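You operate a simulated robot arm through the tools that you are given. There is no shell and no other tool. Be economical: measure what you need, move in short steps, check, and stop when the job is done.

Carry out the task below with a simulated robot arm. There is one attempt and no reset: what you move stays moved.

JOB
Change the spare port's yellow-handled cover for the red-handled one.
Fine: old cover on the round green mat; dust the rim with the orange pad and leave it on the purple tray; lock the lever again. What is to be rubbed or washed off counts as gone when no trace of it is left.

The check looks at the end state, three seconds after you hand in, the way a careful person would. Anything else that was tipped, shoved, dropped, spilled or broken makes it a failure. Lids that push on must go on centred and level and be pressed home; caps that screw on are set level and turned clockwise until they are tight.

ROBOT AND FRAMES
A 7-joint arm with a two-finger gripper on a trunk, on a base that drives. Base frame: it is fixed to the floor where the robot stands at the start and does not move with it; the origin is under the middle of the robot, x ahead of it, y to its left, z up. Units: m, rad, N and s.
With the tool pointing down near the work surface it reaches from about 0.3 to 0.74 m from the robot's upright axis, wherever it stands. Its first joint turns from -2.897 to 2.897 rad. Places, roughly: dust on the port rim [0.6, -0.3, 1]; inside of the purple tray [1.6, -0.3, 0.9]; lever with a red knob [0.5, -0.2, 1]; mouth of the spare port [0.6, -0.2, 1]; orange pad (6x5x5 cm) [1.7, -0.1, 0.9]; round cover with a red handle (18x18x7 cm) [0.9, 0, 0.9]; round green mat [1.1, -0.3, 0.9]. Payload 2.94 kg.
The TCP is the grasp point between the finger pads, 0.03 m short of the fingertips. In the tool frame z runs along the fingers and y along their closing line. Largest opening 0.138 m; the body of the gripper starts 0.109 m behind the TCP.
Orientation is told as [roll, pitch, yaw] about the base's x, y, z axes, in that order, counted from this pose: with the fingers straight down and closing along the base's y, the tool's x points along the base's -x, its y along +y and its z along -z.

CONTROLS
- The arm moves only by the tool arm_command. Its argument "targets" is a list of rows, each a list of 3 entries, a list of its own where there are three numbers: the turn, a rotation vector about the base's x, y, z in rad, then the shift along the base's x, y, z in mm, then the finger opening in mm, from 0 to 138. In form: [[[rx, ry, rz], [x, y, z], hand], ...]. A call has 1 to 12 rows; each row shifts and turns the commanded pose from where the row before left it. A row lasts 0.2 s, in which the tool goes at most 0.05 m and 0.15 rad; a call with a longer step from one row to the next is refused whole, and so is a gripper value outside its range. A pose out of reach is approached as far as the arm can. The call stops where the force on the tool passes 70 N (or 10 N more than at its start, if that is more) or the arm is blocked; 0.2 s more then pass. The fingers move at their own pace and stop on an object; they squeeze with about 30 N. The grip force told is the motor's: it shows also when the fingers shut on nothing. Time passes only in rows, and 0.2 s behind the last, so rows that do not move let the fingers close. It gives the time, the measured TCP pose, the force on the tool (base axes), the opening and the grip force at its end, in the units of the frame above (readings bear some noise), with the torque about the TCP (base axes, N m) and any sound that the robot's microphone picked up.
- Cameras (640 x 400 px; columns grow to the right, rows downward): "scene" is now at [0.0108, 0.091, 1.5757]; the picture's right is [-0.48, -0.88, 0.00], its down [-0.48, 0.26, -0.83] and it looks along [0.73, -0.40, -0.55] (base axes); focal length 282 px, centre (320, 200). "wrist" rides on the gripper at [0.071, 0.019, -0.146] in the tool frame; the picture's right is [-0.26, 0.97, 0.00], its down [-0.85, -0.23, -0.48] and it looks along [-0.46, -0.12, 0.88] (tool axes); focal length 280 px, centre (320, 200). There is no depth. A picture from a camera that has moved, and an enlarged one, comes with that camera's place and axes in the base frame and with its lens. The place of the scene camera against the robot may be out by one fixed shift of up to 0.025 m in any direction.
- grab_frame(camera): a new picture of that camera. No time passes.
- slide_trunk(by): slides the trunk up (or, below 0, down) by that many m; the arm and the scene camera ride with it, the base frame stays. It gives what a move gives, with no picture.
- base_move(legs): drives the robot by 1 to 6 legs, each [ahead, left, turn to the left] in m, m and rad, along the robot's own axes; the way and the turn of a leg run together, so that a leg with both is an arc; at most 1.5 m and 3.142 rad a leg. The arm and the cameras ride along, it lands a little off, and it stops where it bumps. It gives what a move gives.
- head_to(pan, tilt): turns the head with the scene camera to pan (to the left, within 1.501 rad either way) and tilt (down, from -0.506 to 1.204), counted from straight ahead of the robot. It gives what a move gives.
- close_up(camera, box): a new picture of the part [left, top, right, bottom] of that camera's present view, enlarged. No time passes.
- sign_off(): hands the job in; it is judged then, once.

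Go step by step. Nothing tells you exact positions but the pictures and the camera data: compare them with the known pose of the tool, close in by small moves and look again before you grip or let go. The budget is 120 turns and 98 pictures, counting those below and the enlarged ones. Unless the task says otherwise, let go and move clear before handing in.

The tools are called as name(argument=value, ...) on one line, values as JSON. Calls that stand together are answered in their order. arm_command: Moves the arm, as the interface text tells. Its arguments: {"type":"object","properties":{"targets":{"type":"array"}},"required":["targets"]} The other tools are called the same way: slide_trunk (by) slides the trunk up or down; base_move (legs) drives the base; head_to (pan, tilt) turns the head that bears the scene camera; grab_frame (camera) takes a picture; close_up (camera, box) takes an enlarged picture of a part of a camera's view; sign_off () hands the job in.

At the start:

```text
time_s: 0.0
ee_pos: [0.4051, -0.1516, 1.3583]
tool_rot: [0.0, 0.001, 0.001]
contact_force: [0.0, 0.4, -0.5]
moment: [0.0, -0.01, 0.0]
opening: 0.1381
grasp_force: 0.0
trunk travel left (down, up): [-0.4, 0.054]
robot x, y, heading: [0.0001, -0.0001, -0.0]
head pan, tilt: [-0.501, 0.583]
```

scene: 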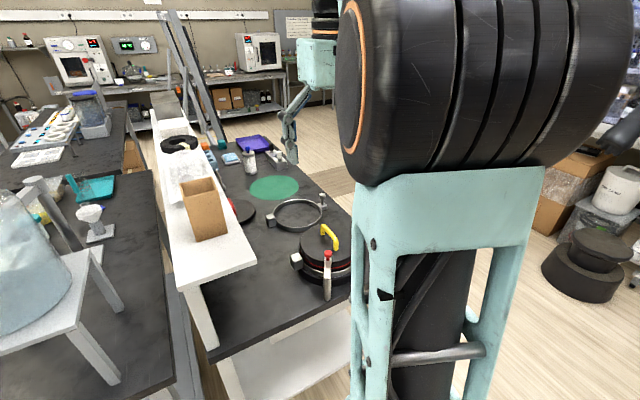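
wrist: 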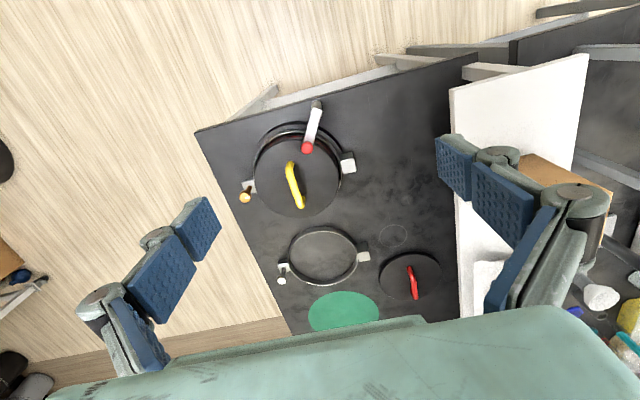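

The bench shows the yellow-handled cover on the port with a white lever (red knob), another open ring, the green mat and the red-handled cover. I'll look closer before moving.

close_up(camera="wrist", box=[190, 70, 470, 340])

close_up(camera="scene", box=[180, 130, 370, 310])

```text
1.48 times, centred on (330, 205) of wrist
camera zoom: at [0.3337, -0.1336, 1.5041], right [0.26, 0.97, 0.0], down [0.85, -0.23, 0.48], along [0.46, -0.12, -0.88], focal length 415 px, centre (305, 193)
```

zoom: 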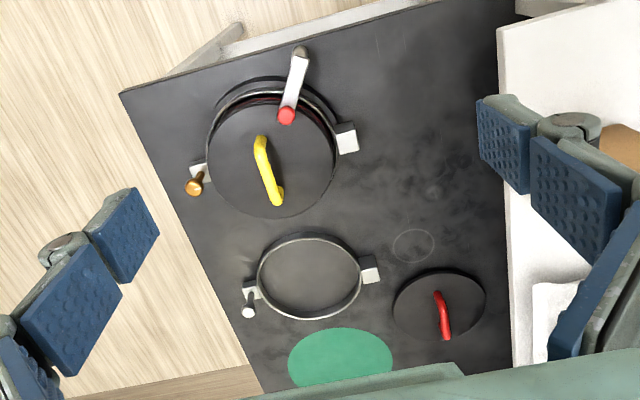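

```text
2.22 times, centred on (275, 220) of scene
camera zoom: at [0.0108, 0.091, 1.5757], right [-0.48, -0.88, 0.0], down [-0.48, 0.26, -0.83], along [0.73, -0.4, -0.55], focal length 626 px, centre (420, 156)
```

zoom: 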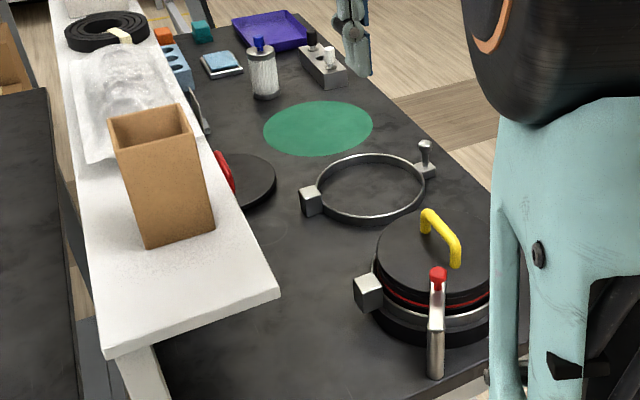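

The lever seems to stand in front of the port on the near side, with a block on the left and a gold knob on the right. I'll lower the wrist camera for a closer look at the mechanism.

arm_command(targets=[[[0, 0, 0], [-20, -10, -40], 138], [[0, -0.12, 0], [-20, -10, -40], 138], [[0, -0.12, 0], [-20, 0, -40], 138], [[0, -0.12, 0], [-20, 0, -10], 138], [[0, 0, 0], [0, 0, 0], 138]])

grab_frame(camera="wrist")

grab_frame(camera="scene")

```text
time_s: 1.4
ee_pos: [0.328, -0.1724, 1.1854]
tool_rot: [0.039, -0.24, -0.01]
contact_force: [0.1, -0.1, -0.6]
moment: [0.04, 0.01, 0.0]
opening: 0.1379
grasp_force: 0.1
trunk travel left (down, up): [-0.4, 0.054]
robot x, y, heading: [0.0019, 0.0032, -0.001]
head pan, tilt: [-0.501, 0.583]
stopped in row 5: the arm was blocked; the commanded pose is now the measured one
```

```text
93 pictures are left
camera wrist: at [0.2248, -0.1584, 1.3109], right [0.26, 0.96, 0.1], down [0.71, -0.26, 0.65], along [0.65, -0.1, -0.75], focal length 280 px, centre (320, 200)
```

wrist: 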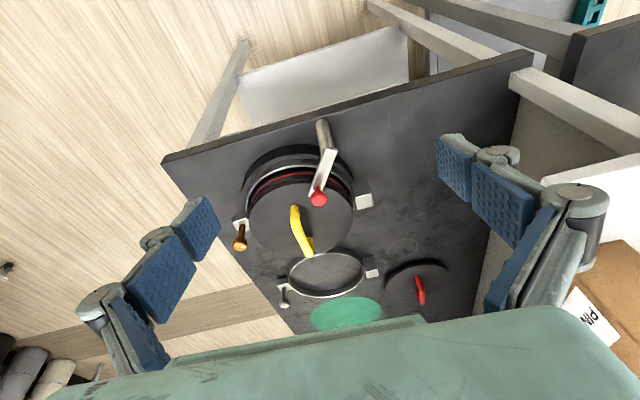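

```text
92 pictures are left
camera scene: at [0.0097, 0.0848, 1.5828], right [-0.54, -0.84, 0.0], down [-0.41, 0.26, -0.88], along [0.74, -0.47, -0.48], focal length 282 px, centre (320, 200)
```

scene: 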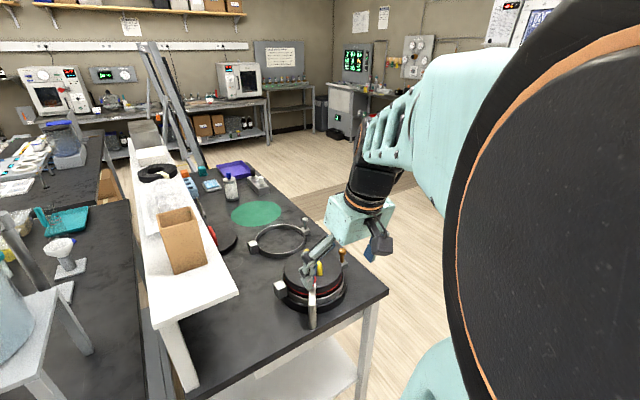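

The arm folded too close to the body and was blocked. I'll back it out forward and re-aim.

arm_command(targets=[[[0, 0, 0], [40, 0, 20], 138], [[0, 0.12, 0], [40, 0, 20], 138], [[0, 0.12, 0], [0, 0, 20], 138]])

head_to(pan=-0.5, tilt=0.58)

grab_frame(camera="scene")

grab_frame(camera="wrist")

```text
time_s: 2.2
ee_pos: [0.4085, -0.172, 1.2463]
tool_rot: [0.037, -0.003, -0.01]
contact_force: [1.2, 0.1, -1.5]
moment: [-0.01, -0.02, 0.0]
opening: 0.138
grasp_force: 0.1
trunk travel left (down, up): [-0.4, 0.054]
robot x, y, heading: [-0.0013, 0.0016, 0.004]
head pan, tilt: [-0.501, 0.583]
```

```text
time_s: 2.8
ee_pos: [0.407, -0.1733, 1.2467]
tool_rot: [0.036, -0.002, -0.009]
contact_force: [-0.5, 0.4, 0.2]
moment: [-0.03, 0.0, -0.01]
opening: 0.138
grasp_force: 0.0
trunk travel left (down, up): [-0.4, 0.054]
robot x, y, heading: [-0.001, -0.0023, 0.001]
head pan, tilt: [-0.499, 0.579]
```

```text
91 pictures are left
camera scene: at [0.0109, 0.0911, 1.576], right [-0.48, -0.88, 0.0], down [-0.48, 0.26, -0.84], along [0.73, -0.4, -0.55], focal length 282 px, centre (320, 200)
```

scene: 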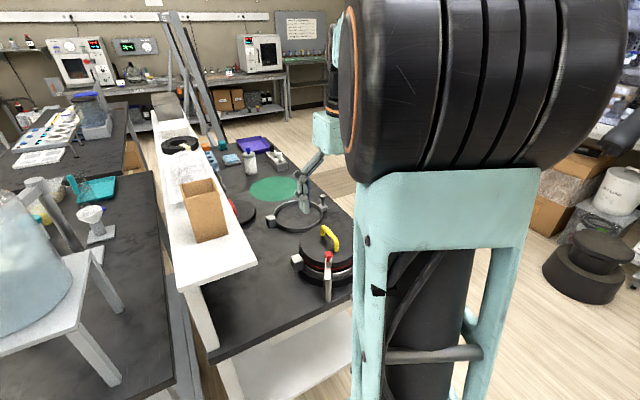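

```text
90 pictures are left
camera wrist: at [0.3369, -0.1582, 1.3925], right [0.27, 0.96, 0.04], down [0.84, -0.26, 0.47], along [0.46, -0.1, -0.88], focal length 280 px, centre (320, 200)
```

wrist: 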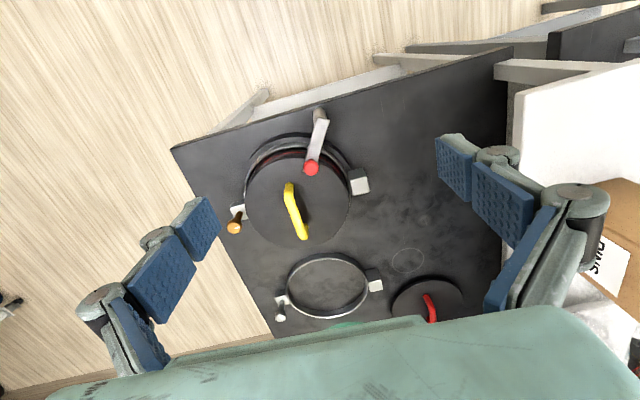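

Pose is clean again. Closer look at the lever and port from here.

close_up(camera="wrist", box=[220, 95, 390, 255])

close_up(camera="scene", box=[260, 190, 360, 310])

```text
2.50 times, centred on (305, 175) of wrist
camera zoom: at [0.3369, -0.1582, 1.3925], right [0.27, 0.96, 0.04], down [0.84, -0.26, 0.47], along [0.46, -0.1, -0.88], focal length 701 px, centre (358, 262)
```

zoom: 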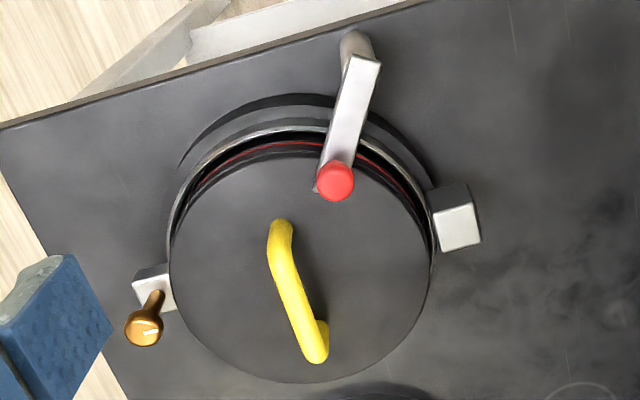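

```text
3.33 times, centred on (310, 250) of scene
camera zoom: at [0.0109, 0.0911, 1.576], right [-0.48, -0.88, 0.0], down [-0.48, 0.26, -0.84], along [0.73, -0.4, -0.55], focal length 939 px, centre (353, 33)
```

zoom: 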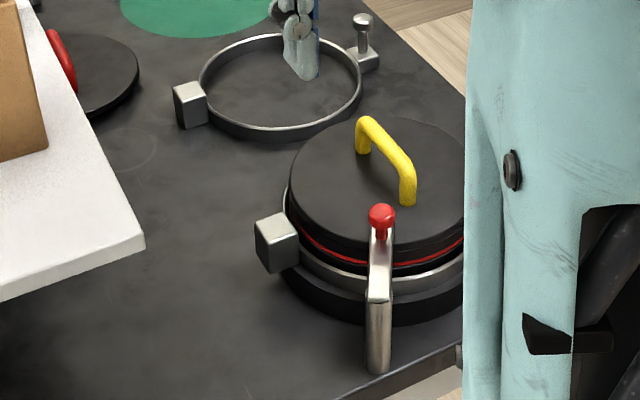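

The lever looks like a horizontal arm on an upright post at about (0.425, -0.165), knob near (0.483, -0.198, 1.005) over the cover. I'll go above the knob and compare.

arm_command(targets=[[[-0.036, 0.002, 0.009], [38, -12, -40], 100], [[0, 0, 0], [38, -12, -40], 70], [[0, 0, 0], [0, 0, -40], 70], [[0, 0, 0], [0, 0, 0], 70]])

grab_frame(camera="wrist")

grab_frame(camera="scene")

```text
refused: row 1 steps farther than a row can; nothing moved
```

```text
87 pictures are left
camera wrist: at [0.3369, -0.1582, 1.3925], right [0.27, 0.96, 0.04], down [0.84, -0.26, 0.47], along [0.46, -0.1, -0.88], focal length 280 px, centre (320, 200)
```

wrist: 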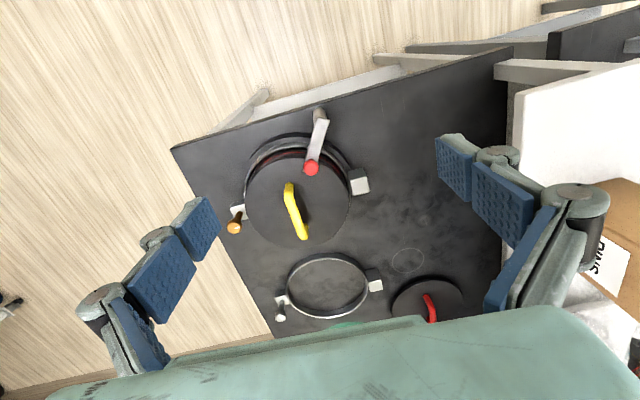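

```text
86 pictures are left
camera scene: at [0.0109, 0.0911, 1.576], right [-0.48, -0.88, 0.0], down [-0.48, 0.26, -0.84], along [0.73, -0.4, -0.55], focal length 282 px, centre (320, 200)
```

scene: 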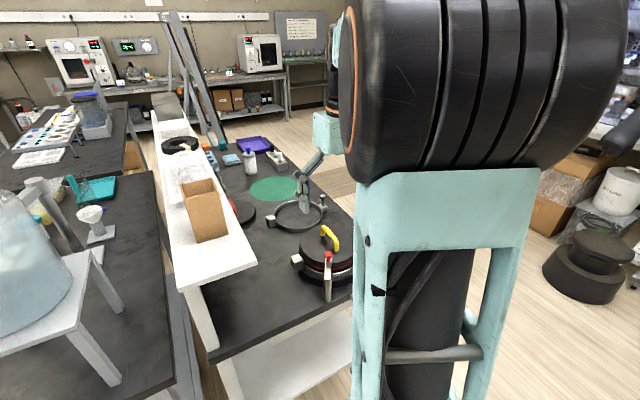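

Those steps were over 50 mm in length; I'll use smaller rows to get above the knob.

arm_command(targets=[[[-0.036, 0.002, 0.009], [25, -8, -38], 100], [[0, 0, 0], [25, -8, -38], 70], [[0, 0, 0], [26, -8, -38], 70], [[0, 0, 0], [0, 0, -20], 70], [[0, 0, 0], [0, 0, 0], 70]])

grab_frame(camera="wrist")

```text
time_s: 4.0
ee_pos: [0.4832, -0.1956, 1.1122]
tool_rot: [0.001, -0.002, 0.002]
contact_force: [0.3, -0.1, 0.4]
moment: [-0.02, 0.01, -0.01]
opening: 0.0698
grasp_force: 0.1
trunk travel left (down, up): [-0.4, 0.054]
robot x, y, heading: [-0.0012, 0.0047, -0.002]
head pan, tilt: [-0.499, 0.579]
```

```text
85 pictures are left
camera wrist: at [0.4124, -0.1775, 1.2584], right [0.26, 0.97, 0.0], down [0.85, -0.23, 0.48], along [0.46, -0.12, -0.88], focal length 280 px, centre (320, 200)
```

wrist: 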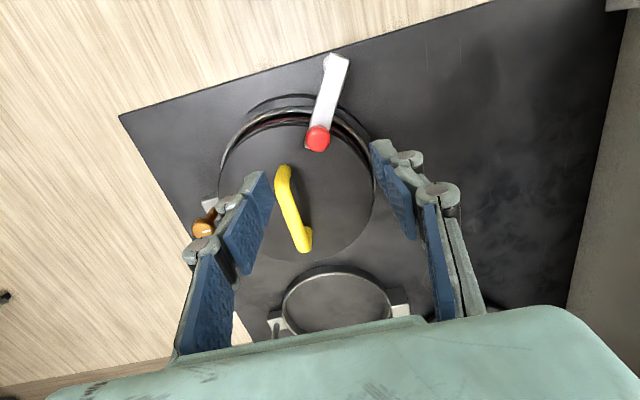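

Knob confirmed at about (0.482, -0.198, ~1.01). I'll descend toward it with a narrow opening and check height from the scene camera.

arm_command(targets=[[[0, 0, 0], [-1, -2, -40], 50], [[0, 0, 0], [0, 0, -32], 50], [[0, 0, 0], [0, 0, 0], 50]])

close_up(camera="scene", box=[270, 210, 370, 310])

grab_frame(camera="wrist")

```text
time_s: 4.8
ee_pos: [0.4814, -0.1986, 1.0414]
tool_rot: [0.001, -0.001, 0.0]
contact_force: [0.0, -0.8, 0.5]
moment: [0.0, 0.03, 0.01]
opening: 0.05
grasp_force: 0.0
trunk travel left (down, up): [-0.4, 0.054]
robot x, y, heading: [-0.0007, 0.0001, 0.001]
head pan, tilt: [-0.499, 0.579]
```

```text
4.00 times, centred on (320, 260) of scene
camera zoom: at [0.0109, 0.0911, 1.576], right [-0.48, -0.88, 0.0], down [-0.48, 0.26, -0.84], along [0.73, -0.4, -0.55], focal length 1126 px, centre (320, -40)
```

zoom: 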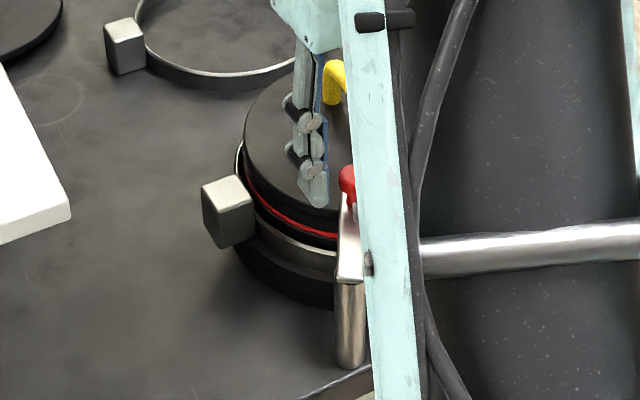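

```text
83 pictures are left
camera wrist: at [0.4113, -0.1795, 1.187], right [0.26, 0.97, 0.0], down [0.85, -0.23, 0.48], along [0.46, -0.12, -0.88], focal length 280 px, centre (320, 200)
```

wrist: 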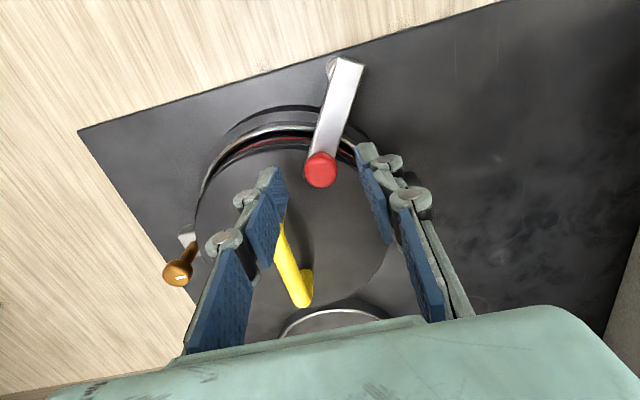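

The knob centre is at about z 1.01 and the arm points from the post toward the port centre. I'll lower a bit and close on the knob.

arm_command(targets=[[[0, 0, 0], [-1, 1, -20], 50], [[0, 0, 0], [0, 0, 0], 15], [[0, 0, 0], [0, 0, 0], 15], [[0, 0, 0], [0, 0, 0], 15]])

grab_frame(camera="wrist")

```text
time_s: 5.8
ee_pos: [0.4828, -0.1975, 1.021]
tool_rot: [0.001, -0.003, 0.0]
contact_force: [1.3, 0.6, 10.6]
moment: [0.06, -0.03, -0.04]
opening: 0.0201
grasp_force: 44.8
trunk travel left (down, up): [-0.4, 0.054]
robot x, y, heading: [0.003, -0.0008, 0.0]
head pan, tilt: [-0.499, 0.579]
```

```text
82 pictures are left
camera wrist: at [0.4108, -0.1781, 1.1677], right [0.26, 0.97, 0.0], down [0.85, -0.23, 0.48], along [0.46, -0.12, -0.88], focal length 280 px, centre (320, 200)
```

wrist: 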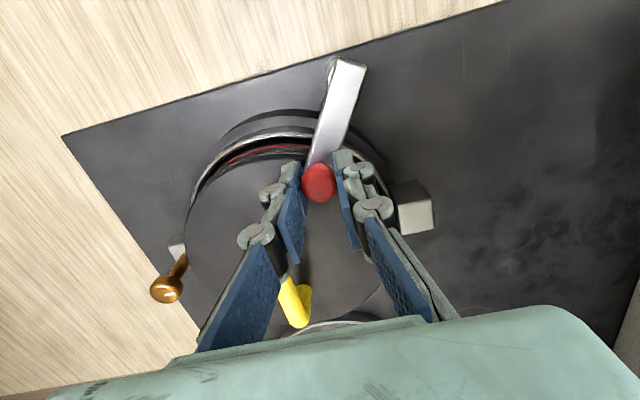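

Knob gripped. I'll test a small counter-clockwise swing (toward the left, away from the cover) and watch the force.

arm_command(targets=[[[0, 0, 0.12], [3.5, 6.9, 0], 15], [[0, 0, 0.12], [2.6, 7.3, 0], 15], [[0, 0, 0], [0, 0, 0], 15]])

grab_frame(camera="wrist")

```text
time_s: 6.6
ee_pos: [0.4882, -0.1838, 1.0213]
tool_rot: [-0.002, -0.004, 0.243]
contact_force: [2.3, -5.4, 18.2]
moment: [-0.15, 0.5, 0.26]
opening: 0.0201
grasp_force: 44.7
trunk travel left (down, up): [-0.4, 0.054]
robot x, y, heading: [-0.0012, 0.0027, -0.002]
head pan, tilt: [-0.499, 0.579]
```

```text
81 pictures are left
camera wrist: at [0.4139, -0.1827, 1.1677], right [0.02, 1.0, 0.0], down [0.88, -0.02, 0.48], along [0.48, -0.01, -0.88], focal length 280 px, centre (320, 200)
```

wrist: 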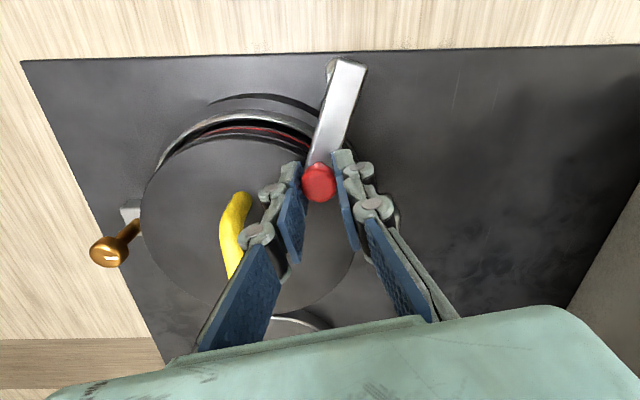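

The lever swings freely counter-clockwise. Continue the arc.

arm_command(targets=[[[0, 0, 0.12], [1.7, 7.5, 2], 15], [[0, 0, 0.12], [0.8, 7.7, 0], 15], [[0, 0, 0.12], [-0.1, 7.7, 0], 15], [[0, 0, 0.12], [-1.1, 7.7, 0], 15], [[0, 0, 0.12], [-2.0, 7.5, 0], 15], [[0, 0, 0.12], [-2.8, 7.2, 0], 15], [[0, 0, 0.12], [-3.7, 6.8, 0], 15], [[0, 0, 0.12], [-4.5, 6.3, 0], 15], [[0, 0, 0.12], [-5.2, 5.7, 0], 15], [[0, 0, 0], [0, 0, 0], 15]])

grab_frame(camera="wrist")

```text
time_s: 8.8
ee_pos: [0.4701, -0.1226, 1.0219]
tool_rot: [0.003, -0.004, 1.32]
contact_force: [-6.5, -13.3, 3.4]
moment: [-0.86, 0.23, 0.18]
opening: 0.0203
grasp_force: 45.1
trunk travel left (down, up): [-0.4, 0.054]
robot x, y, heading: [-0.0009, -0.0033, -0.006]
head pan, tilt: [-0.499, 0.579]
```

```text
80 pictures are left
camera wrist: at [0.4335, -0.1859, 1.1679], right [-0.87, 0.49, 0.0], down [0.43, 0.76, 0.48], along [0.23, 0.42, -0.88], focal length 280 px, centre (320, 200)
```

wrist: 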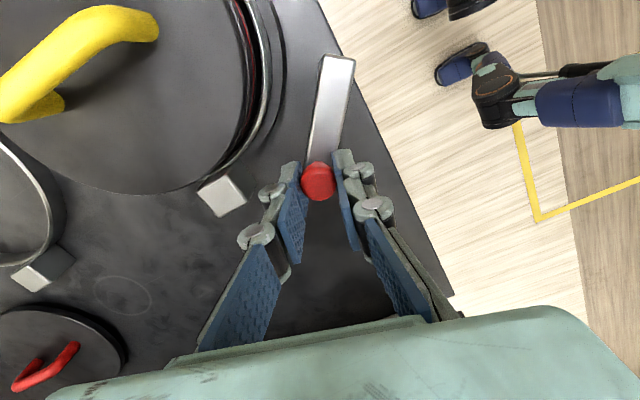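

Lever is well off the cover. A little farther for clearance, then release and rise.

arm_command(targets=[[[0, 0, 0.12], [-5.8, 4.0, 0], 15], [[0, 0, 0.12], [-6.4, 3.6, 0], 15], [[0, 0, 0.12], [-6.7, 3.0, 0], 15], [[0, 0, 0], [0, 0, 0], 60], [[0, 0, 0], [0, 0, 0], 60], [[0, 0, 0], [0, 0, 45], 60], [[0, 0, 0], [0, 0, 45], 60], [[0, 0, 0], [0, 0, 45], 60], [[0, 0, 0], [0, 0, 45], 60], [[0, 0, 0], [0, 0, 0], 60]])

grab_frame(camera="wrist")

grab_frame(camera="scene")

```text
time_s: 11.0
ee_pos: [0.4521, -0.1062, 1.2024]
tool_rot: [0.002, -0.001, 1.682]
contact_force: [-0.7, 0.1, 0.7]
moment: [0.03, 0.01, -0.04]
opening: 0.0601
grasp_force: 0.1
trunk travel left (down, up): [-0.4, 0.054]
robot x, y, heading: [-0.001, -0.0021, 0.006]
head pan, tilt: [-0.499, 0.579]
```

```text
79 pictures are left
camera wrist: at [0.4408, -0.1802, 1.3474], right [-0.99, 0.15, 0.0], down [0.14, 0.87, 0.48], along [0.07, 0.47, -0.88], focal length 280 px, centre (320, 200)
```

wrist: 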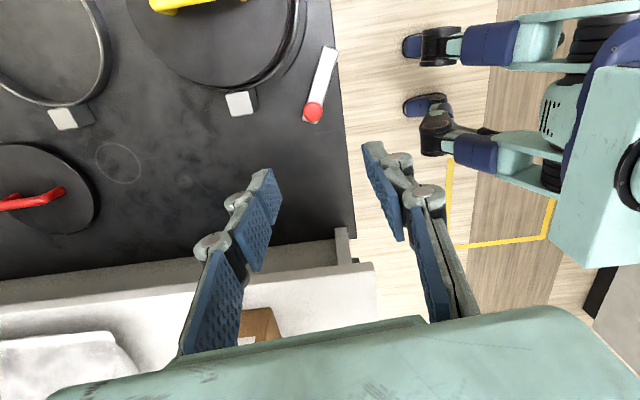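

```text
78 pictures are left
camera scene: at [0.011, 0.0911, 1.576], right [-0.48, -0.88, 0.0], down [-0.48, 0.26, -0.84], along [0.73, -0.4, -0.55], focal length 282 px, centre (320, 200)
```

scene: 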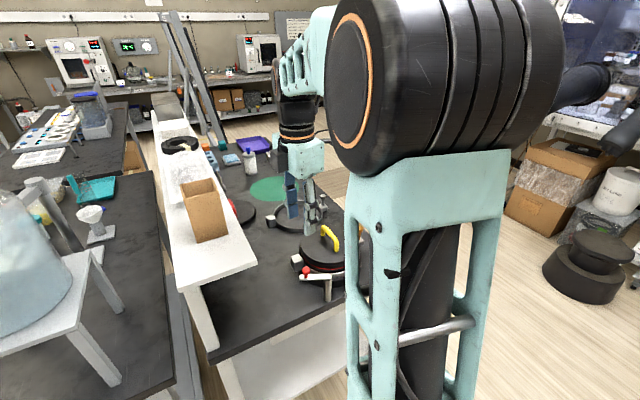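

Lever is open and clear. Next I'll turn the gripper back and hover over the yellow handle, estimated around (0.543, -0.239), running along x.

arm_command(targets=[[[0, 0, -0.145], [7.6, -11, -3.3], 60], [[0, 0, -0.145], [7.6, -11, -3.3], 60], [[0, 0, -0.145], [7.6, -11, -3.3], 60], [[0, 0, -0.145], [7.6, -11, -3.3], 60], [[0, 0, -0.145], [7.6, -11, -3.3], 60], [[0, 0, -0.145], [7.6, -11, -3.3], 60], [[0, 0, -0.145], [7.6, -11, -3.3], 60], [[0, 0, -0.145], [7.6, -11, -3.3], 60], [[0, 0, -0.145], [7.6, -11, -3.3], 60], [[0, 0, -0.145], [7.6, -11, -3.3], 60], [[0, 0, -0.145], [7.6, -11, -3.3], 60], [[0, 0, -0.145], [7.6, -12, -3.3], 60]])

grab_frame(camera="wrist")

close_up(camera="scene", box=[260, 210, 360, 310])

```text
time_s: 13.6
ee_pos: [0.5444, -0.241, 1.1616]
tool_rot: [0.003, 0.001, -0.062]
contact_force: [-0.3, 0.3, -0.3]
moment: [-0.02, -0.05, 0.0]
opening: 0.06
grasp_force: 0.1
trunk travel left (down, up): [-0.4, 0.054]
robot x, y, heading: [0.0, 0.0032, -0.001]
head pan, tilt: [-0.499, 0.579]
```

```text
77 pictures are left
camera wrist: at [0.4741, -0.2183, 1.3083], right [0.32, 0.95, 0.0], down [0.83, -0.28, 0.48], along [0.45, -0.15, -0.88], focal length 280 px, centre (320, 200)
```

wrist: 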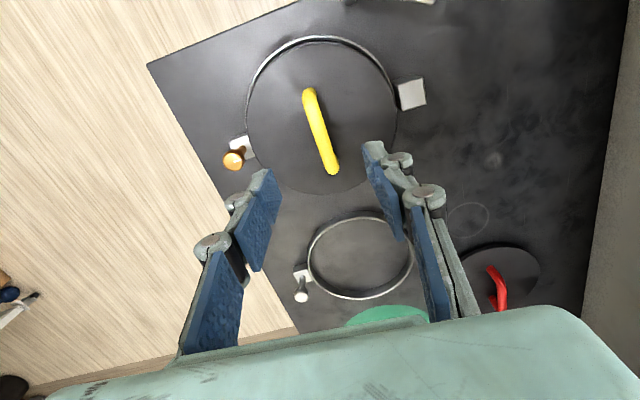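

```text
4.00 times, centred on (310, 260) of scene
camera zoom: at [0.0112, 0.0908, 1.576], right [-0.48, -0.88, 0.0], down [-0.48, 0.26, -0.84], along [0.73, -0.4, -0.55], focal length 1126 px, centre (360, -40)
```

zoom: 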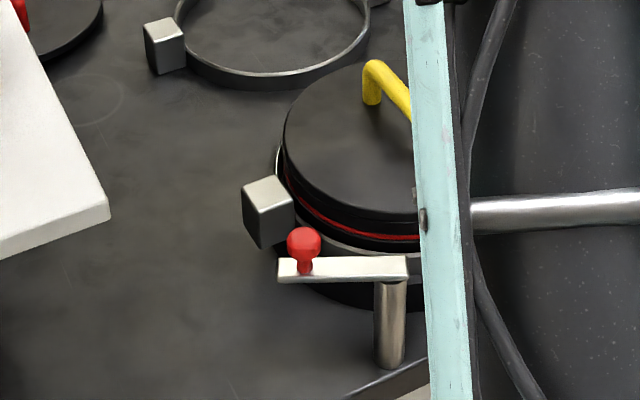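

Handle top is around z 1.016, centred near (0.546, -0.241) and aligned with x. Descending around the bar.

arm_command(targets=[[[0, 0, 0.05], [2, 0, -45], 60], [[0, 0, 0], [0, 0, -45], 60], [[0, 0, 0], [0, 0, -45], 60], [[0, 0, 0], [0, 0, -6], 60], [[0, 0, 0], [0, 0, 0], 60]])

grab_frame(camera="wrist")

```text
time_s: 14.8
ee_pos: [0.5455, -0.2404, 1.0204]
tool_rot: [0.003, -0.002, -0.01]
contact_force: [0.1, 0.1, -0.3]
moment: [0.05, 0.03, -0.02]
opening: 0.0601
grasp_force: 0.0
trunk travel left (down, up): [-0.4, 0.054]
robot x, y, heading: [0.0008, 0.0018, 0.001]
head pan, tilt: [-0.499, 0.579]
```

```text
75 pictures are left
camera wrist: at [0.4752, -0.2217, 1.1676], right [0.27, 0.96, 0.0], down [0.85, -0.24, 0.48], along [0.46, -0.13, -0.88], focal length 280 px, centre (320, 200)
```

wrist: 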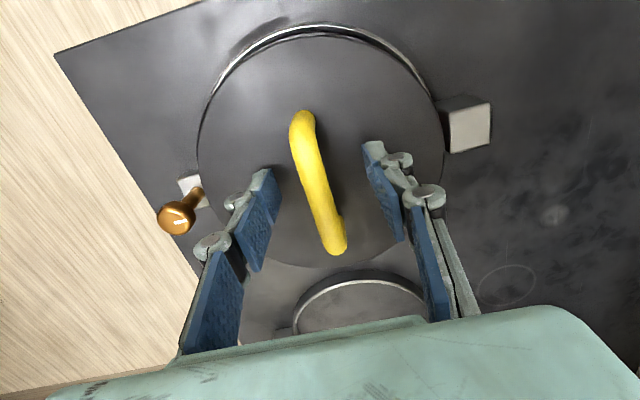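

Well centred on the bar. Lower a few mm and close.

arm_command(targets=[[[0, 0, 0], [0, 0, -7], 60], [[0, 0, 0], [0, 0, 0], 8], [[0, 0, 0], [0, 0, 0], 8], [[0, 0, 0], [0, 0, 0], 8], [[0, 0, 0], [0, 0, 0], 8]])

grab_frame(camera="wrist")

```text
time_s: 16.0
ee_pos: [0.5454, -0.2402, 1.0146]
tool_rot: [0.001, -0.001, -0.007]
contact_force: [0.3, 0.0, 0.5]
moment: [-0.01, 0.03, 0.02]
opening: 0.0137
grasp_force: 29.9
trunk travel left (down, up): [-0.4, 0.054]
robot x, y, heading: [-0.0017, -0.0002, 0.002]
head pan, tilt: [-0.499, 0.579]
```

```text
74 pictures are left
camera wrist: at [0.475, -0.2214, 1.1602], right [0.27, 0.96, 0.0], down [0.85, -0.24, 0.48], along [0.46, -0.13, -0.88], focal length 280 px, centre (320, 200)
```

wrist: 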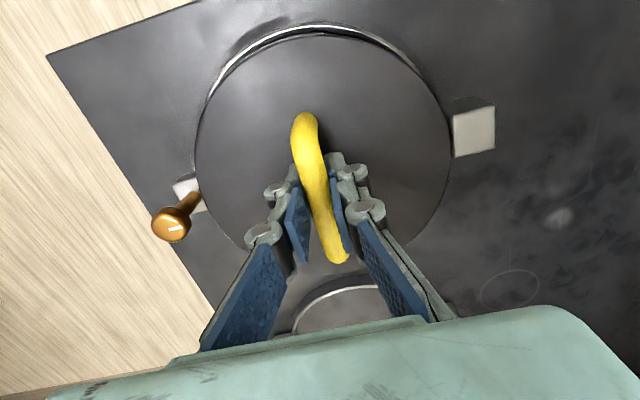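

Handle gripped (13.7 mm bar). Pull up gently and watch the force.

arm_command(targets=[[[0, 0, 0], [0, 0, 3], 8], [[0, 0, 0], [0, 0, 4], 8], [[0, 0, 0], [0, 0, 4], 8], [[0, 0, 0], [0, 0, 4], 8], [[0, 0, 0], [0, 0, 0], 8]])

grab_frame(camera="wrist")

```text
time_s: 17.2
ee_pos: [0.5454, -0.2423, 1.0294]
tool_rot: [0.001, 0.0, -0.008]
contact_force: [0.9, -0.2, -3.3]
moment: [0.01, 0.01, 0.01]
opening: 0.0152
grasp_force: 29.5
trunk travel left (down, up): [-0.4, 0.054]
robot x, y, heading: [0.0002, 0.0027, 0.001]
head pan, tilt: [-0.499, 0.579]
```

```text
73 pictures are left
camera wrist: at [0.4748, -0.2221, 1.1755], right [0.27, 0.96, 0.0], down [0.85, -0.24, 0.48], along [0.46, -0.13, -0.88], focal length 280 px, centre (320, 200)
```

wrist: 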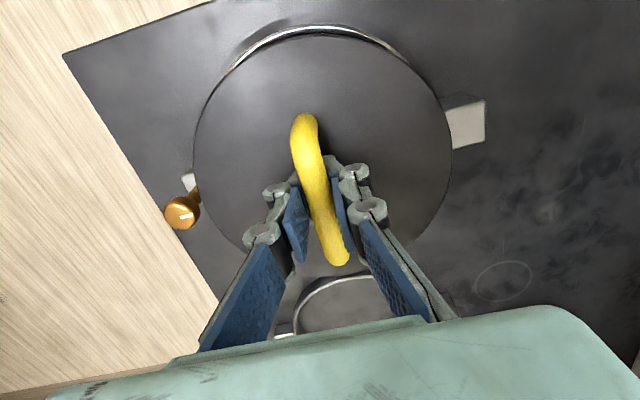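

The cover comes free with light force. I'll lift it high, then drive around to the right side of the bench (mat at x≈1.1 is beyond reach from here).

arm_command(targets=[[[0, 0, 0], [0, 0, 20], 8], [[0, 0, 0], [0, 0, 30], 8], [[0, 0, 0], [0, 0, 40], 8], [[0, 0, 0], [0, 0, 40], 8], [[0, 0, 0], [0, 0, 40], 8], [[0, 0, 0], [0, 0, 40], 8], [[0, 0, 0], [0, 0, 20], 8], [[0, 0, 0], [0, 0, 0], 8]])

grab_frame(camera="scene")

grab_frame(camera="wrist")

```text
time_s: 19.0
ee_pos: [0.5469, -0.2412, 1.2582]
tool_rot: [0.002, 0.0, -0.008]
contact_force: [0.2, -0.3, -3.5]
moment: [0.01, 0.02, 0.01]
opening: 0.0151
grasp_force: 29.8
trunk travel left (down, up): [-0.4, 0.054]
robot x, y, heading: [-0.0008, 0.0026, 0.0]
head pan, tilt: [-0.499, 0.579]
```

```text
72 pictures are left
camera scene: at [0.0114, 0.0909, 1.576], right [-0.48, -0.88, 0.0], down [-0.48, 0.26, -0.84], along [0.73, -0.4, -0.55], focal length 282 px, centre (320, 200)
```

scene: 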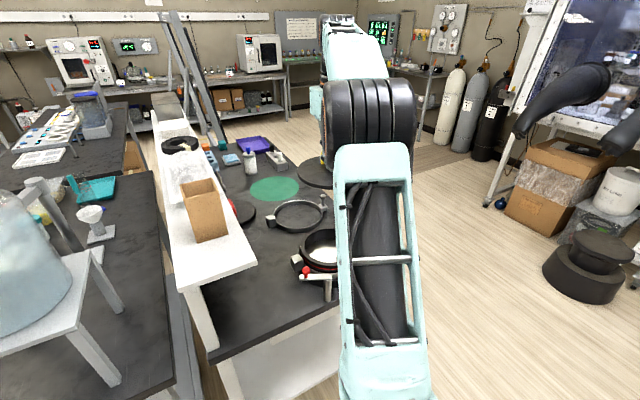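

```text
71 pictures are left
camera wrist: at [0.475, -0.2224, 1.4054], right [0.27, 0.96, 0.0], down [0.85, -0.24, 0.48], along [0.46, -0.13, -0.88], focal length 280 px, centre (320, 200)
```

wrist: 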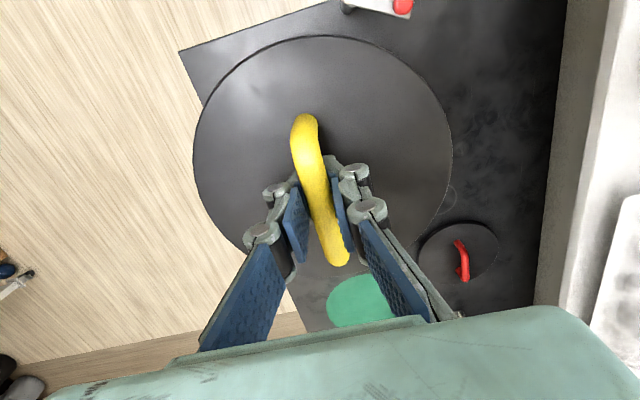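

Cover is up and level. Look at the port's interior and rim while I can, then drive.

close_up(camera="scene", box=[240, 160, 350, 310])

base_move(legs=[[0, -1.3, 0], [1.1, 0, 0], [0, 0, 1.571]])

head_to(pan=0.3, tilt=0.6)

grab_frame(camera="scene")

grab_frame(camera="wrist")

```text
2.67 times, centred on (295, 235) of scene
camera zoom: at [0.0114, 0.0909, 1.576], right [-0.48, -0.88, 0.0], down [-0.48, 0.26, -0.84], along [0.73, -0.4, -0.55], focal length 751 px, centre (387, 107)
```

zoom: 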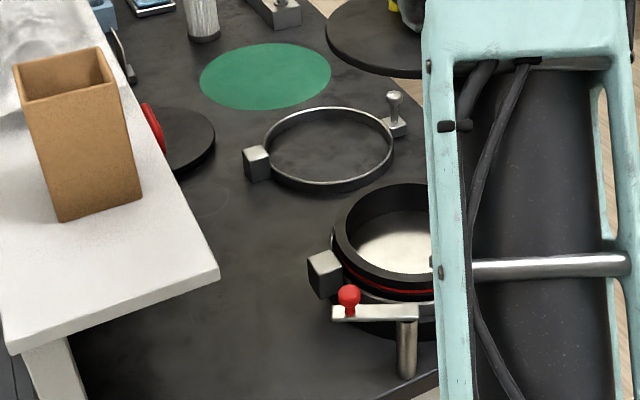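

```text
time_s: 39.7
ee_pos: [1.3369, -0.7442, 1.2598]
tool_rot: [0.0, 0.001, 1.576]
contact_force: [-0.8, 0.7, -2.4]
moment: [-0.04, 0.0, -0.01]
opening: 0.0143
grasp_force: 30.1
trunk travel left (down, up): [-0.4, 0.054]
robot x, y, heading: [1.1023, -1.2927, 1.584]
head pan, tilt: [-0.499, 0.579]
```

```text
time_s: 40.8
ee_pos: [1.336, -0.7442, 1.2595]
tool_rot: [0.002, 0.001, 1.576]
contact_force: [-0.2, -0.1, -3.4]
moment: [0.0, 0.02, -0.04]
opening: 0.0144
grasp_force: 30.0
trunk travel left (down, up): [-0.4, 0.054]
robot x, y, heading: [1.099, -1.292, 1.585]
head pan, tilt: [0.3, 0.6]
```

```text
69 pictures are left
camera scene: at [0.9538, -1.2923, 1.5742], right [0.95, 0.31, 0.0], down [0.17, -0.54, -0.82], along [-0.25, 0.78, -0.57], focal length 282 px, centre (320, 200)
```

scene: 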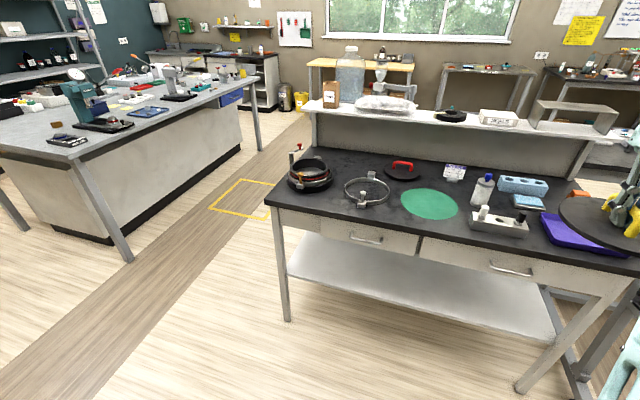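

```text
68 pictures are left
camera wrist: at [1.3177, -0.8161, 1.4051], right [-0.97, 0.26, 0.0], down [0.23, 0.85, 0.48], along [0.12, 0.46, -0.88], focal length 280 px, centre (320, 200)
```

wrist: 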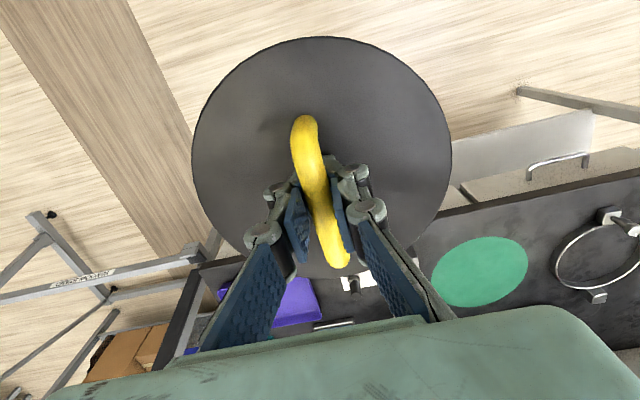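

From here I have a clear view: mat at about (1.065, -0.255), table top at z≈0.885. Drive forward to the bench edge with the cover held high.

base_move(legs=[[0.4, 0, 0]])

grab_frame(camera="wrist")

grab_frame(camera="scene")

```text
time_s: 43.3
ee_pos: [1.3304, -0.3444, 1.2609]
tool_rot: [0.003, 0.0, 1.577]
contact_force: [-0.6, 0.9, -2.5]
moment: [-0.06, -0.01, 0.01]
opening: 0.0144
grasp_force: 29.7
trunk travel left (down, up): [-0.4, 0.054]
robot x, y, heading: [1.0943, -0.895, 1.585]
head pan, tilt: [0.3, 0.6]
```

```text
67 pictures are left
camera wrist: at [1.3119, -0.4153, 1.405], right [-0.97, 0.26, 0.0], down [0.23, 0.85, 0.48], along [0.12, 0.46, -0.88], focal length 280 px, centre (320, 200)
```

wrist: 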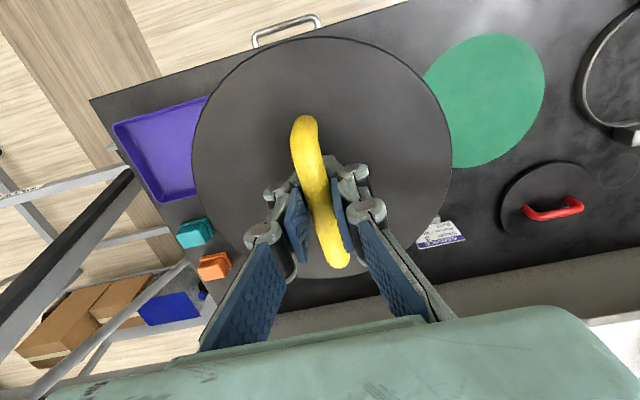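

```text
66 pictures are left
camera scene: at [0.9482, -0.8917, 1.5742], right [0.95, 0.31, 0.0], down [0.17, -0.54, -0.82], along [-0.26, 0.78, -0.57], focal length 282 px, centre (320, 200)
```

scene: 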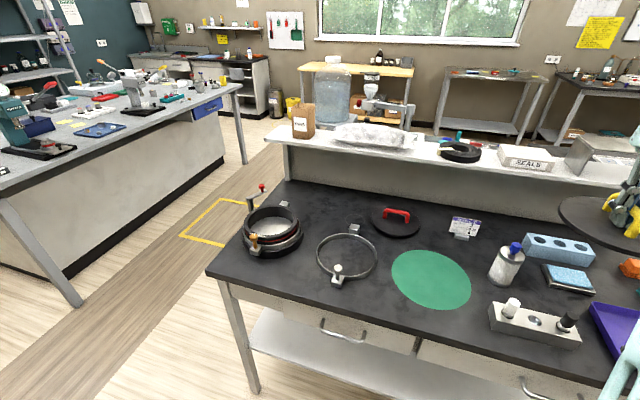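

Mat centre estimated at (1.057, -0.26). Moving the cover over it at height.

arm_command(targets=[[[0, 0, 0], [-34, 10.5, 0], 8], [[0, 0, 0], [-34, 10.5, 0], 8], [[0, 0, 0], [-34, 10.5, 0], 8], [[0, 0, 0], [-34, 10.5, -10], 8], [[0, 0, 0], [-34, 10.5, -10], 8], [[0, 0, 0], [-34, 10.5, -20], 8], [[0, 0, 0], [-34, 10.5, -30], 8], [[0, 0, 0], [-35, 10.5, -30], 8], [[0, 0, 0], [0, 0, -40], 8], [[0, 0, 0], [0, 0, -30], 8], [[0, 0, 0], [0, 0, 0], 8]])

grab_frame(camera="wrist")

grab_frame(camera="scene")

```text
time_s: 45.7
ee_pos: [1.0576, -0.2597, 1.09]
tool_rot: [0.003, 0.0, 1.576]
contact_force: [0.3, 1.0, -4.1]
moment: [-0.05, -0.01, -0.01]
opening: 0.0144
grasp_force: 29.4
trunk travel left (down, up): [-0.4, 0.054]
robot x, y, heading: [1.0994, -0.8941, 1.585]
head pan, tilt: [0.3, 0.6]
```

```text
65 pictures are left
camera wrist: at [1.0381, -0.3322, 1.236], right [-0.97, 0.26, 0.0], down [0.23, 0.85, 0.48], along [0.12, 0.46, -0.88], focal length 280 px, centre (320, 200)
```

wrist: 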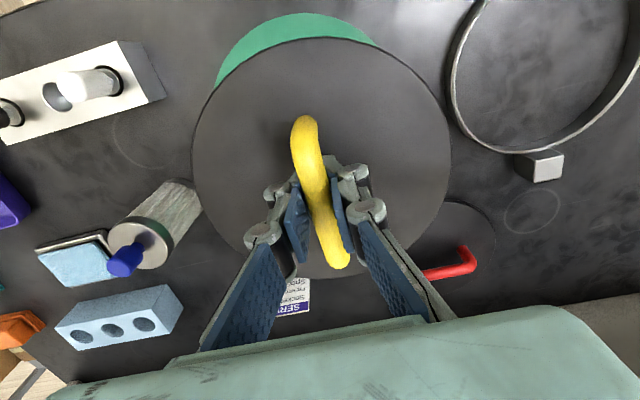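

```text
64 pictures are left
camera scene: at [0.9479, -0.8922, 1.5742], right [0.95, 0.31, 0.0], down [0.17, -0.54, -0.82], along [-0.26, 0.78, -0.57], focal length 282 px, centre (320, 200)
```

scene: 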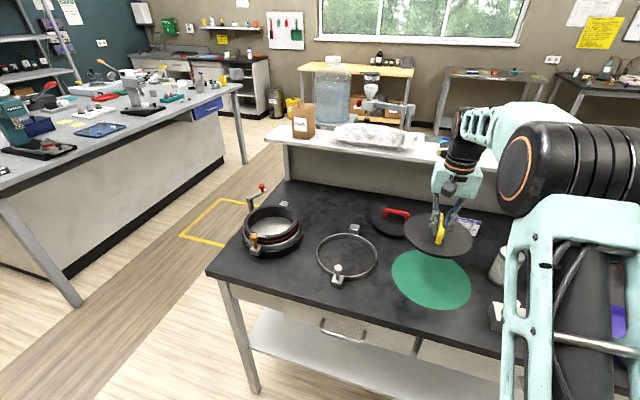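

The cover is nicely over the mat. Lowering with care; expected contact near TCP z≈0.95.

arm_command(targets=[[[0, 0, 0], [3, -2, -35], 8], [[0, 0, 0], [0, 0, -35], 8], [[0, 0, 0], [0, 0, -25], 8], [[0, 0, 0], [0, 0, -10], 8], [[0, 0, 0], [0, 0, -5], 8], [[0, 0, 0], [0, 0, -5], 8], [[0, 0, 0], [0, 0, -5], 8], [[0, 0, 0], [0, 0, 0], 8]])

grab_frame(camera="scene")

```text
time_s: 47.5
ee_pos: [1.0606, -0.2611, 0.9697]
tool_rot: [0.002, 0.001, 1.575]
contact_force: [0.2, 0.2, -2.9]
moment: [-0.04, -0.01, -0.06]
opening: 0.0141
grasp_force: 29.9
trunk travel left (down, up): [-0.4, 0.054]
robot x, y, heading: [1.0972, -0.8937, 1.582]
head pan, tilt: [0.3, 0.6]
```

```text
63 pictures are left
camera scene: at [0.948, -0.8921, 1.5742], right [0.95, 0.31, 0.0], down [0.17, -0.54, -0.82], along [-0.26, 0.78, -0.57], focal length 282 px, centre (320, 200)
```

scene: 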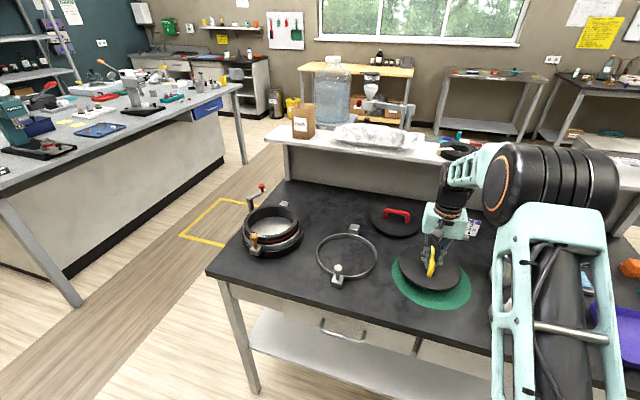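

Still slightly above. Continue in small steps.

arm_command(targets=[[[0, 0, 0], [0, 0, -4], 8], [[0, 0, 0], [0, 0, -4], 8], [[0, 0, 0], [0, 0, -3], 8], [[0, 0, 0], [0, 0, 0], 8]])

```text
time_s: 48.5
ee_pos: [1.0605, -0.2626, 0.9582]
tool_rot: [0.002, 0.0, 1.576]
contact_force: [0.1, -0.3, -2.6]
moment: [0.0, 0.02, 0.0]
opening: 0.0145
grasp_force: 30.3
trunk travel left (down, up): [-0.4, 0.054]
robot x, y, heading: [1.0946, -0.8936, 1.588]
head pan, tilt: [0.3, 0.6]
```

arm_command(targets=[[[0, 0, 0], [0, 0, -3], 8], [[0, 0, 0], [0, 0, -3], 8], [[0, 0, 0], [0, 0, 0], 8]])

close_up(camera="scene", box=[370, 200, 500, 320])

```text
time_s: 49.3
ee_pos: [1.061, -0.2633, 0.9521]
tool_rot: [0.002, 0.0, 1.576]
contact_force: [0.1, 0.5, -3.2]
moment: [-0.02, 0.03, -0.02]
opening: 0.0142
grasp_force: 30.1
trunk travel left (down, up): [-0.4, 0.054]
robot x, y, heading: [1.0988, -0.8918, 1.588]
head pan, tilt: [0.3, 0.6]
```

```text
3.33 times, centred on (435, 260) of scene
camera zoom: at [0.948, -0.8921, 1.5742], right [0.95, 0.31, 0.0], down [0.17, -0.54, -0.82], along [-0.26, 0.78, -0.57], focal length 939 px, centre (-63, 0)
```

zoom: 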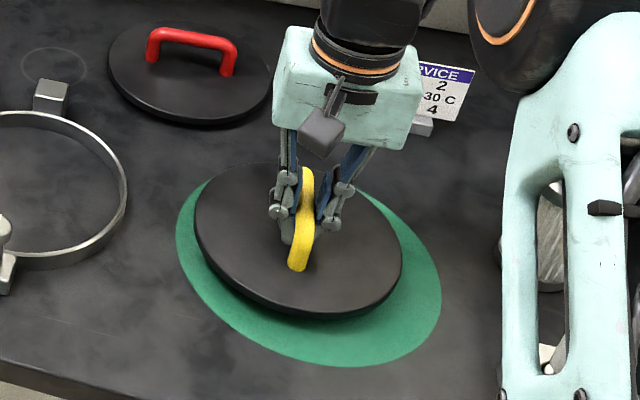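

A little more to go.

arm_command(targets=[[[0, 0, 0], [1, -2, -3], 8], [[0, 0, 0], [0, 0, -3], 8], [[0, 0, 0], [0, 0, 0], 8]])

arm_command(targets=[[[0, 0, 0], [0, 0, -3], 8], [[0, 0, 0], [0, 0, -2], 8], [[0, 0, 0], [0, 0, 0], 8]])

```text
time_s: 50.1
ee_pos: [1.0619, -0.2639, 0.9456]
tool_rot: [0.0, 0.001, 1.575]
contact_force: [-0.6, 0.2, -3.7]
moment: [0.0, -0.01, -0.02]
opening: 0.0146
grasp_force: 30.0
trunk travel left (down, up): [-0.4, 0.054]
robot x, y, heading: [1.098, -0.8959, 1.584]
head pan, tilt: [0.3, 0.6]
```

```text
time_s: 50.9
ee_pos: [1.0618, -0.2653, 0.9441]
tool_rot: [0.002, -0.007, 1.577]
contact_force: [1.4, -1.3, 20.4]
moment: [-0.59, 0.03, 0.08]
opening: 0.0142
grasp_force: 30.1
trunk travel left (down, up): [-0.4, 0.054]
robot x, y, heading: [1.1006, -0.8919, 1.582]
head pan, tilt: [0.3, 0.6]
```

Contact with the mat. Release and rise.

arm_command(targets=[[[0, 0, 0], [0, 0, 2], 8], [[0, 0, 0], [0, 0, 0], 50], [[0, 0, 0], [0, 0, 0], 60], [[0, 0, 0], [0, 0, 40], 60], [[0, 0, 0], [0, 0, 45], 60], [[0, 0, 0], [0, 0, 45], 60], [[0, 0, 0], [0, 0, 45], 60], [[0, 0, 0], [0, 0, 45], 60], [[0, 0, 0], [0, 0, 45], 60], [[0, 0, 0], [0, 0, 0], 60]])

grab_frame(camera="scene")

grab_frame(camera="wrist")

```text
time_s: 53.1
ee_pos: [1.0611, -0.265, 1.2087]
tool_rot: [0.004, -0.001, 1.577]
contact_force: [0.3, 0.0, 0.9]
moment: [0.01, 0.02, 0.02]
opening: 0.06
grasp_force: 0.0
trunk travel left (down, up): [-0.4, 0.054]
robot x, y, heading: [1.0976, -0.8919, 1.582]
head pan, tilt: [0.3, 0.6]
```

```text
61 pictures are left
camera scene: at [0.948, -0.8925, 1.5742], right [0.95, 0.31, 0.0], down [0.17, -0.54, -0.83], along [-0.26, 0.78, -0.56], focal length 282 px, centre (320, 200)
```

scene: 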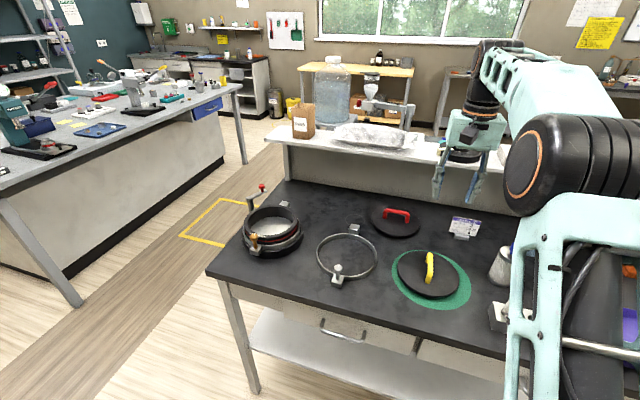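

```text
60 pictures are left
camera wrist: at [1.0432, -0.3364, 1.3553], right [-0.97, 0.26, 0.0], down [0.23, 0.85, 0.48], along [0.12, 0.46, -0.88], focal length 280 px, centre (320, 200)
```

wrist: 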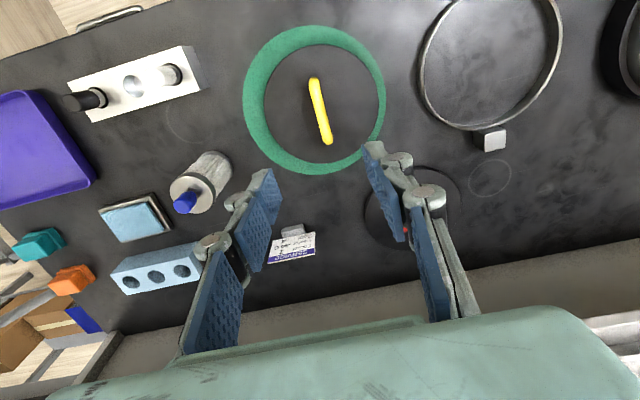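

Yellow cover rests on the mat. Now for the orange pad near (1.67, -0.05): drive right and a little closer.

base_move(legs=[[0, -0.55, 0], [0.13, 0, 0]])

grab_frame(camera="wrist")

grab_frame(camera="scene")

```text
time_s: 59.4
ee_pos: [1.6171, -0.127, 1.2085]
tool_rot: [0.001, 0.001, 1.577]
contact_force: [-0.8, 0.2, -0.8]
moment: [-0.01, 0.01, 0.02]
opening: 0.0601
grasp_force: 0.0
trunk travel left (down, up): [-0.4, 0.054]
robot x, y, heading: [1.6523, -0.7553, 1.585]
head pan, tilt: [0.3, 0.6]
```

```text
59 pictures are left
camera wrist: at [1.5992, -0.1986, 1.3544], right [-0.97, 0.26, 0.0], down [0.23, 0.85, 0.48], along [0.12, 0.46, -0.88], focal length 280 px, centre (320, 200)
```

wrist: 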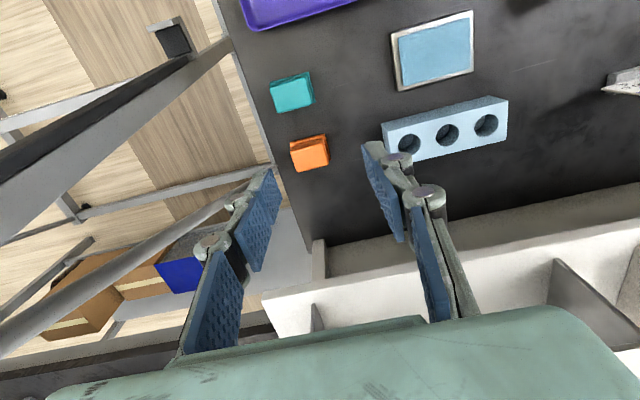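

```text
58 pictures are left
camera scene: at [1.5045, -0.7548, 1.5741], right [0.95, 0.31, 0.0], down [0.18, -0.54, -0.82], along [-0.26, 0.78, -0.57], focal length 282 px, centre (320, 200)
```

scene: 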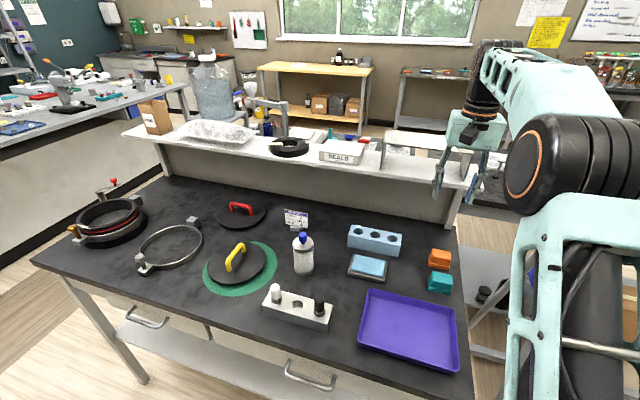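

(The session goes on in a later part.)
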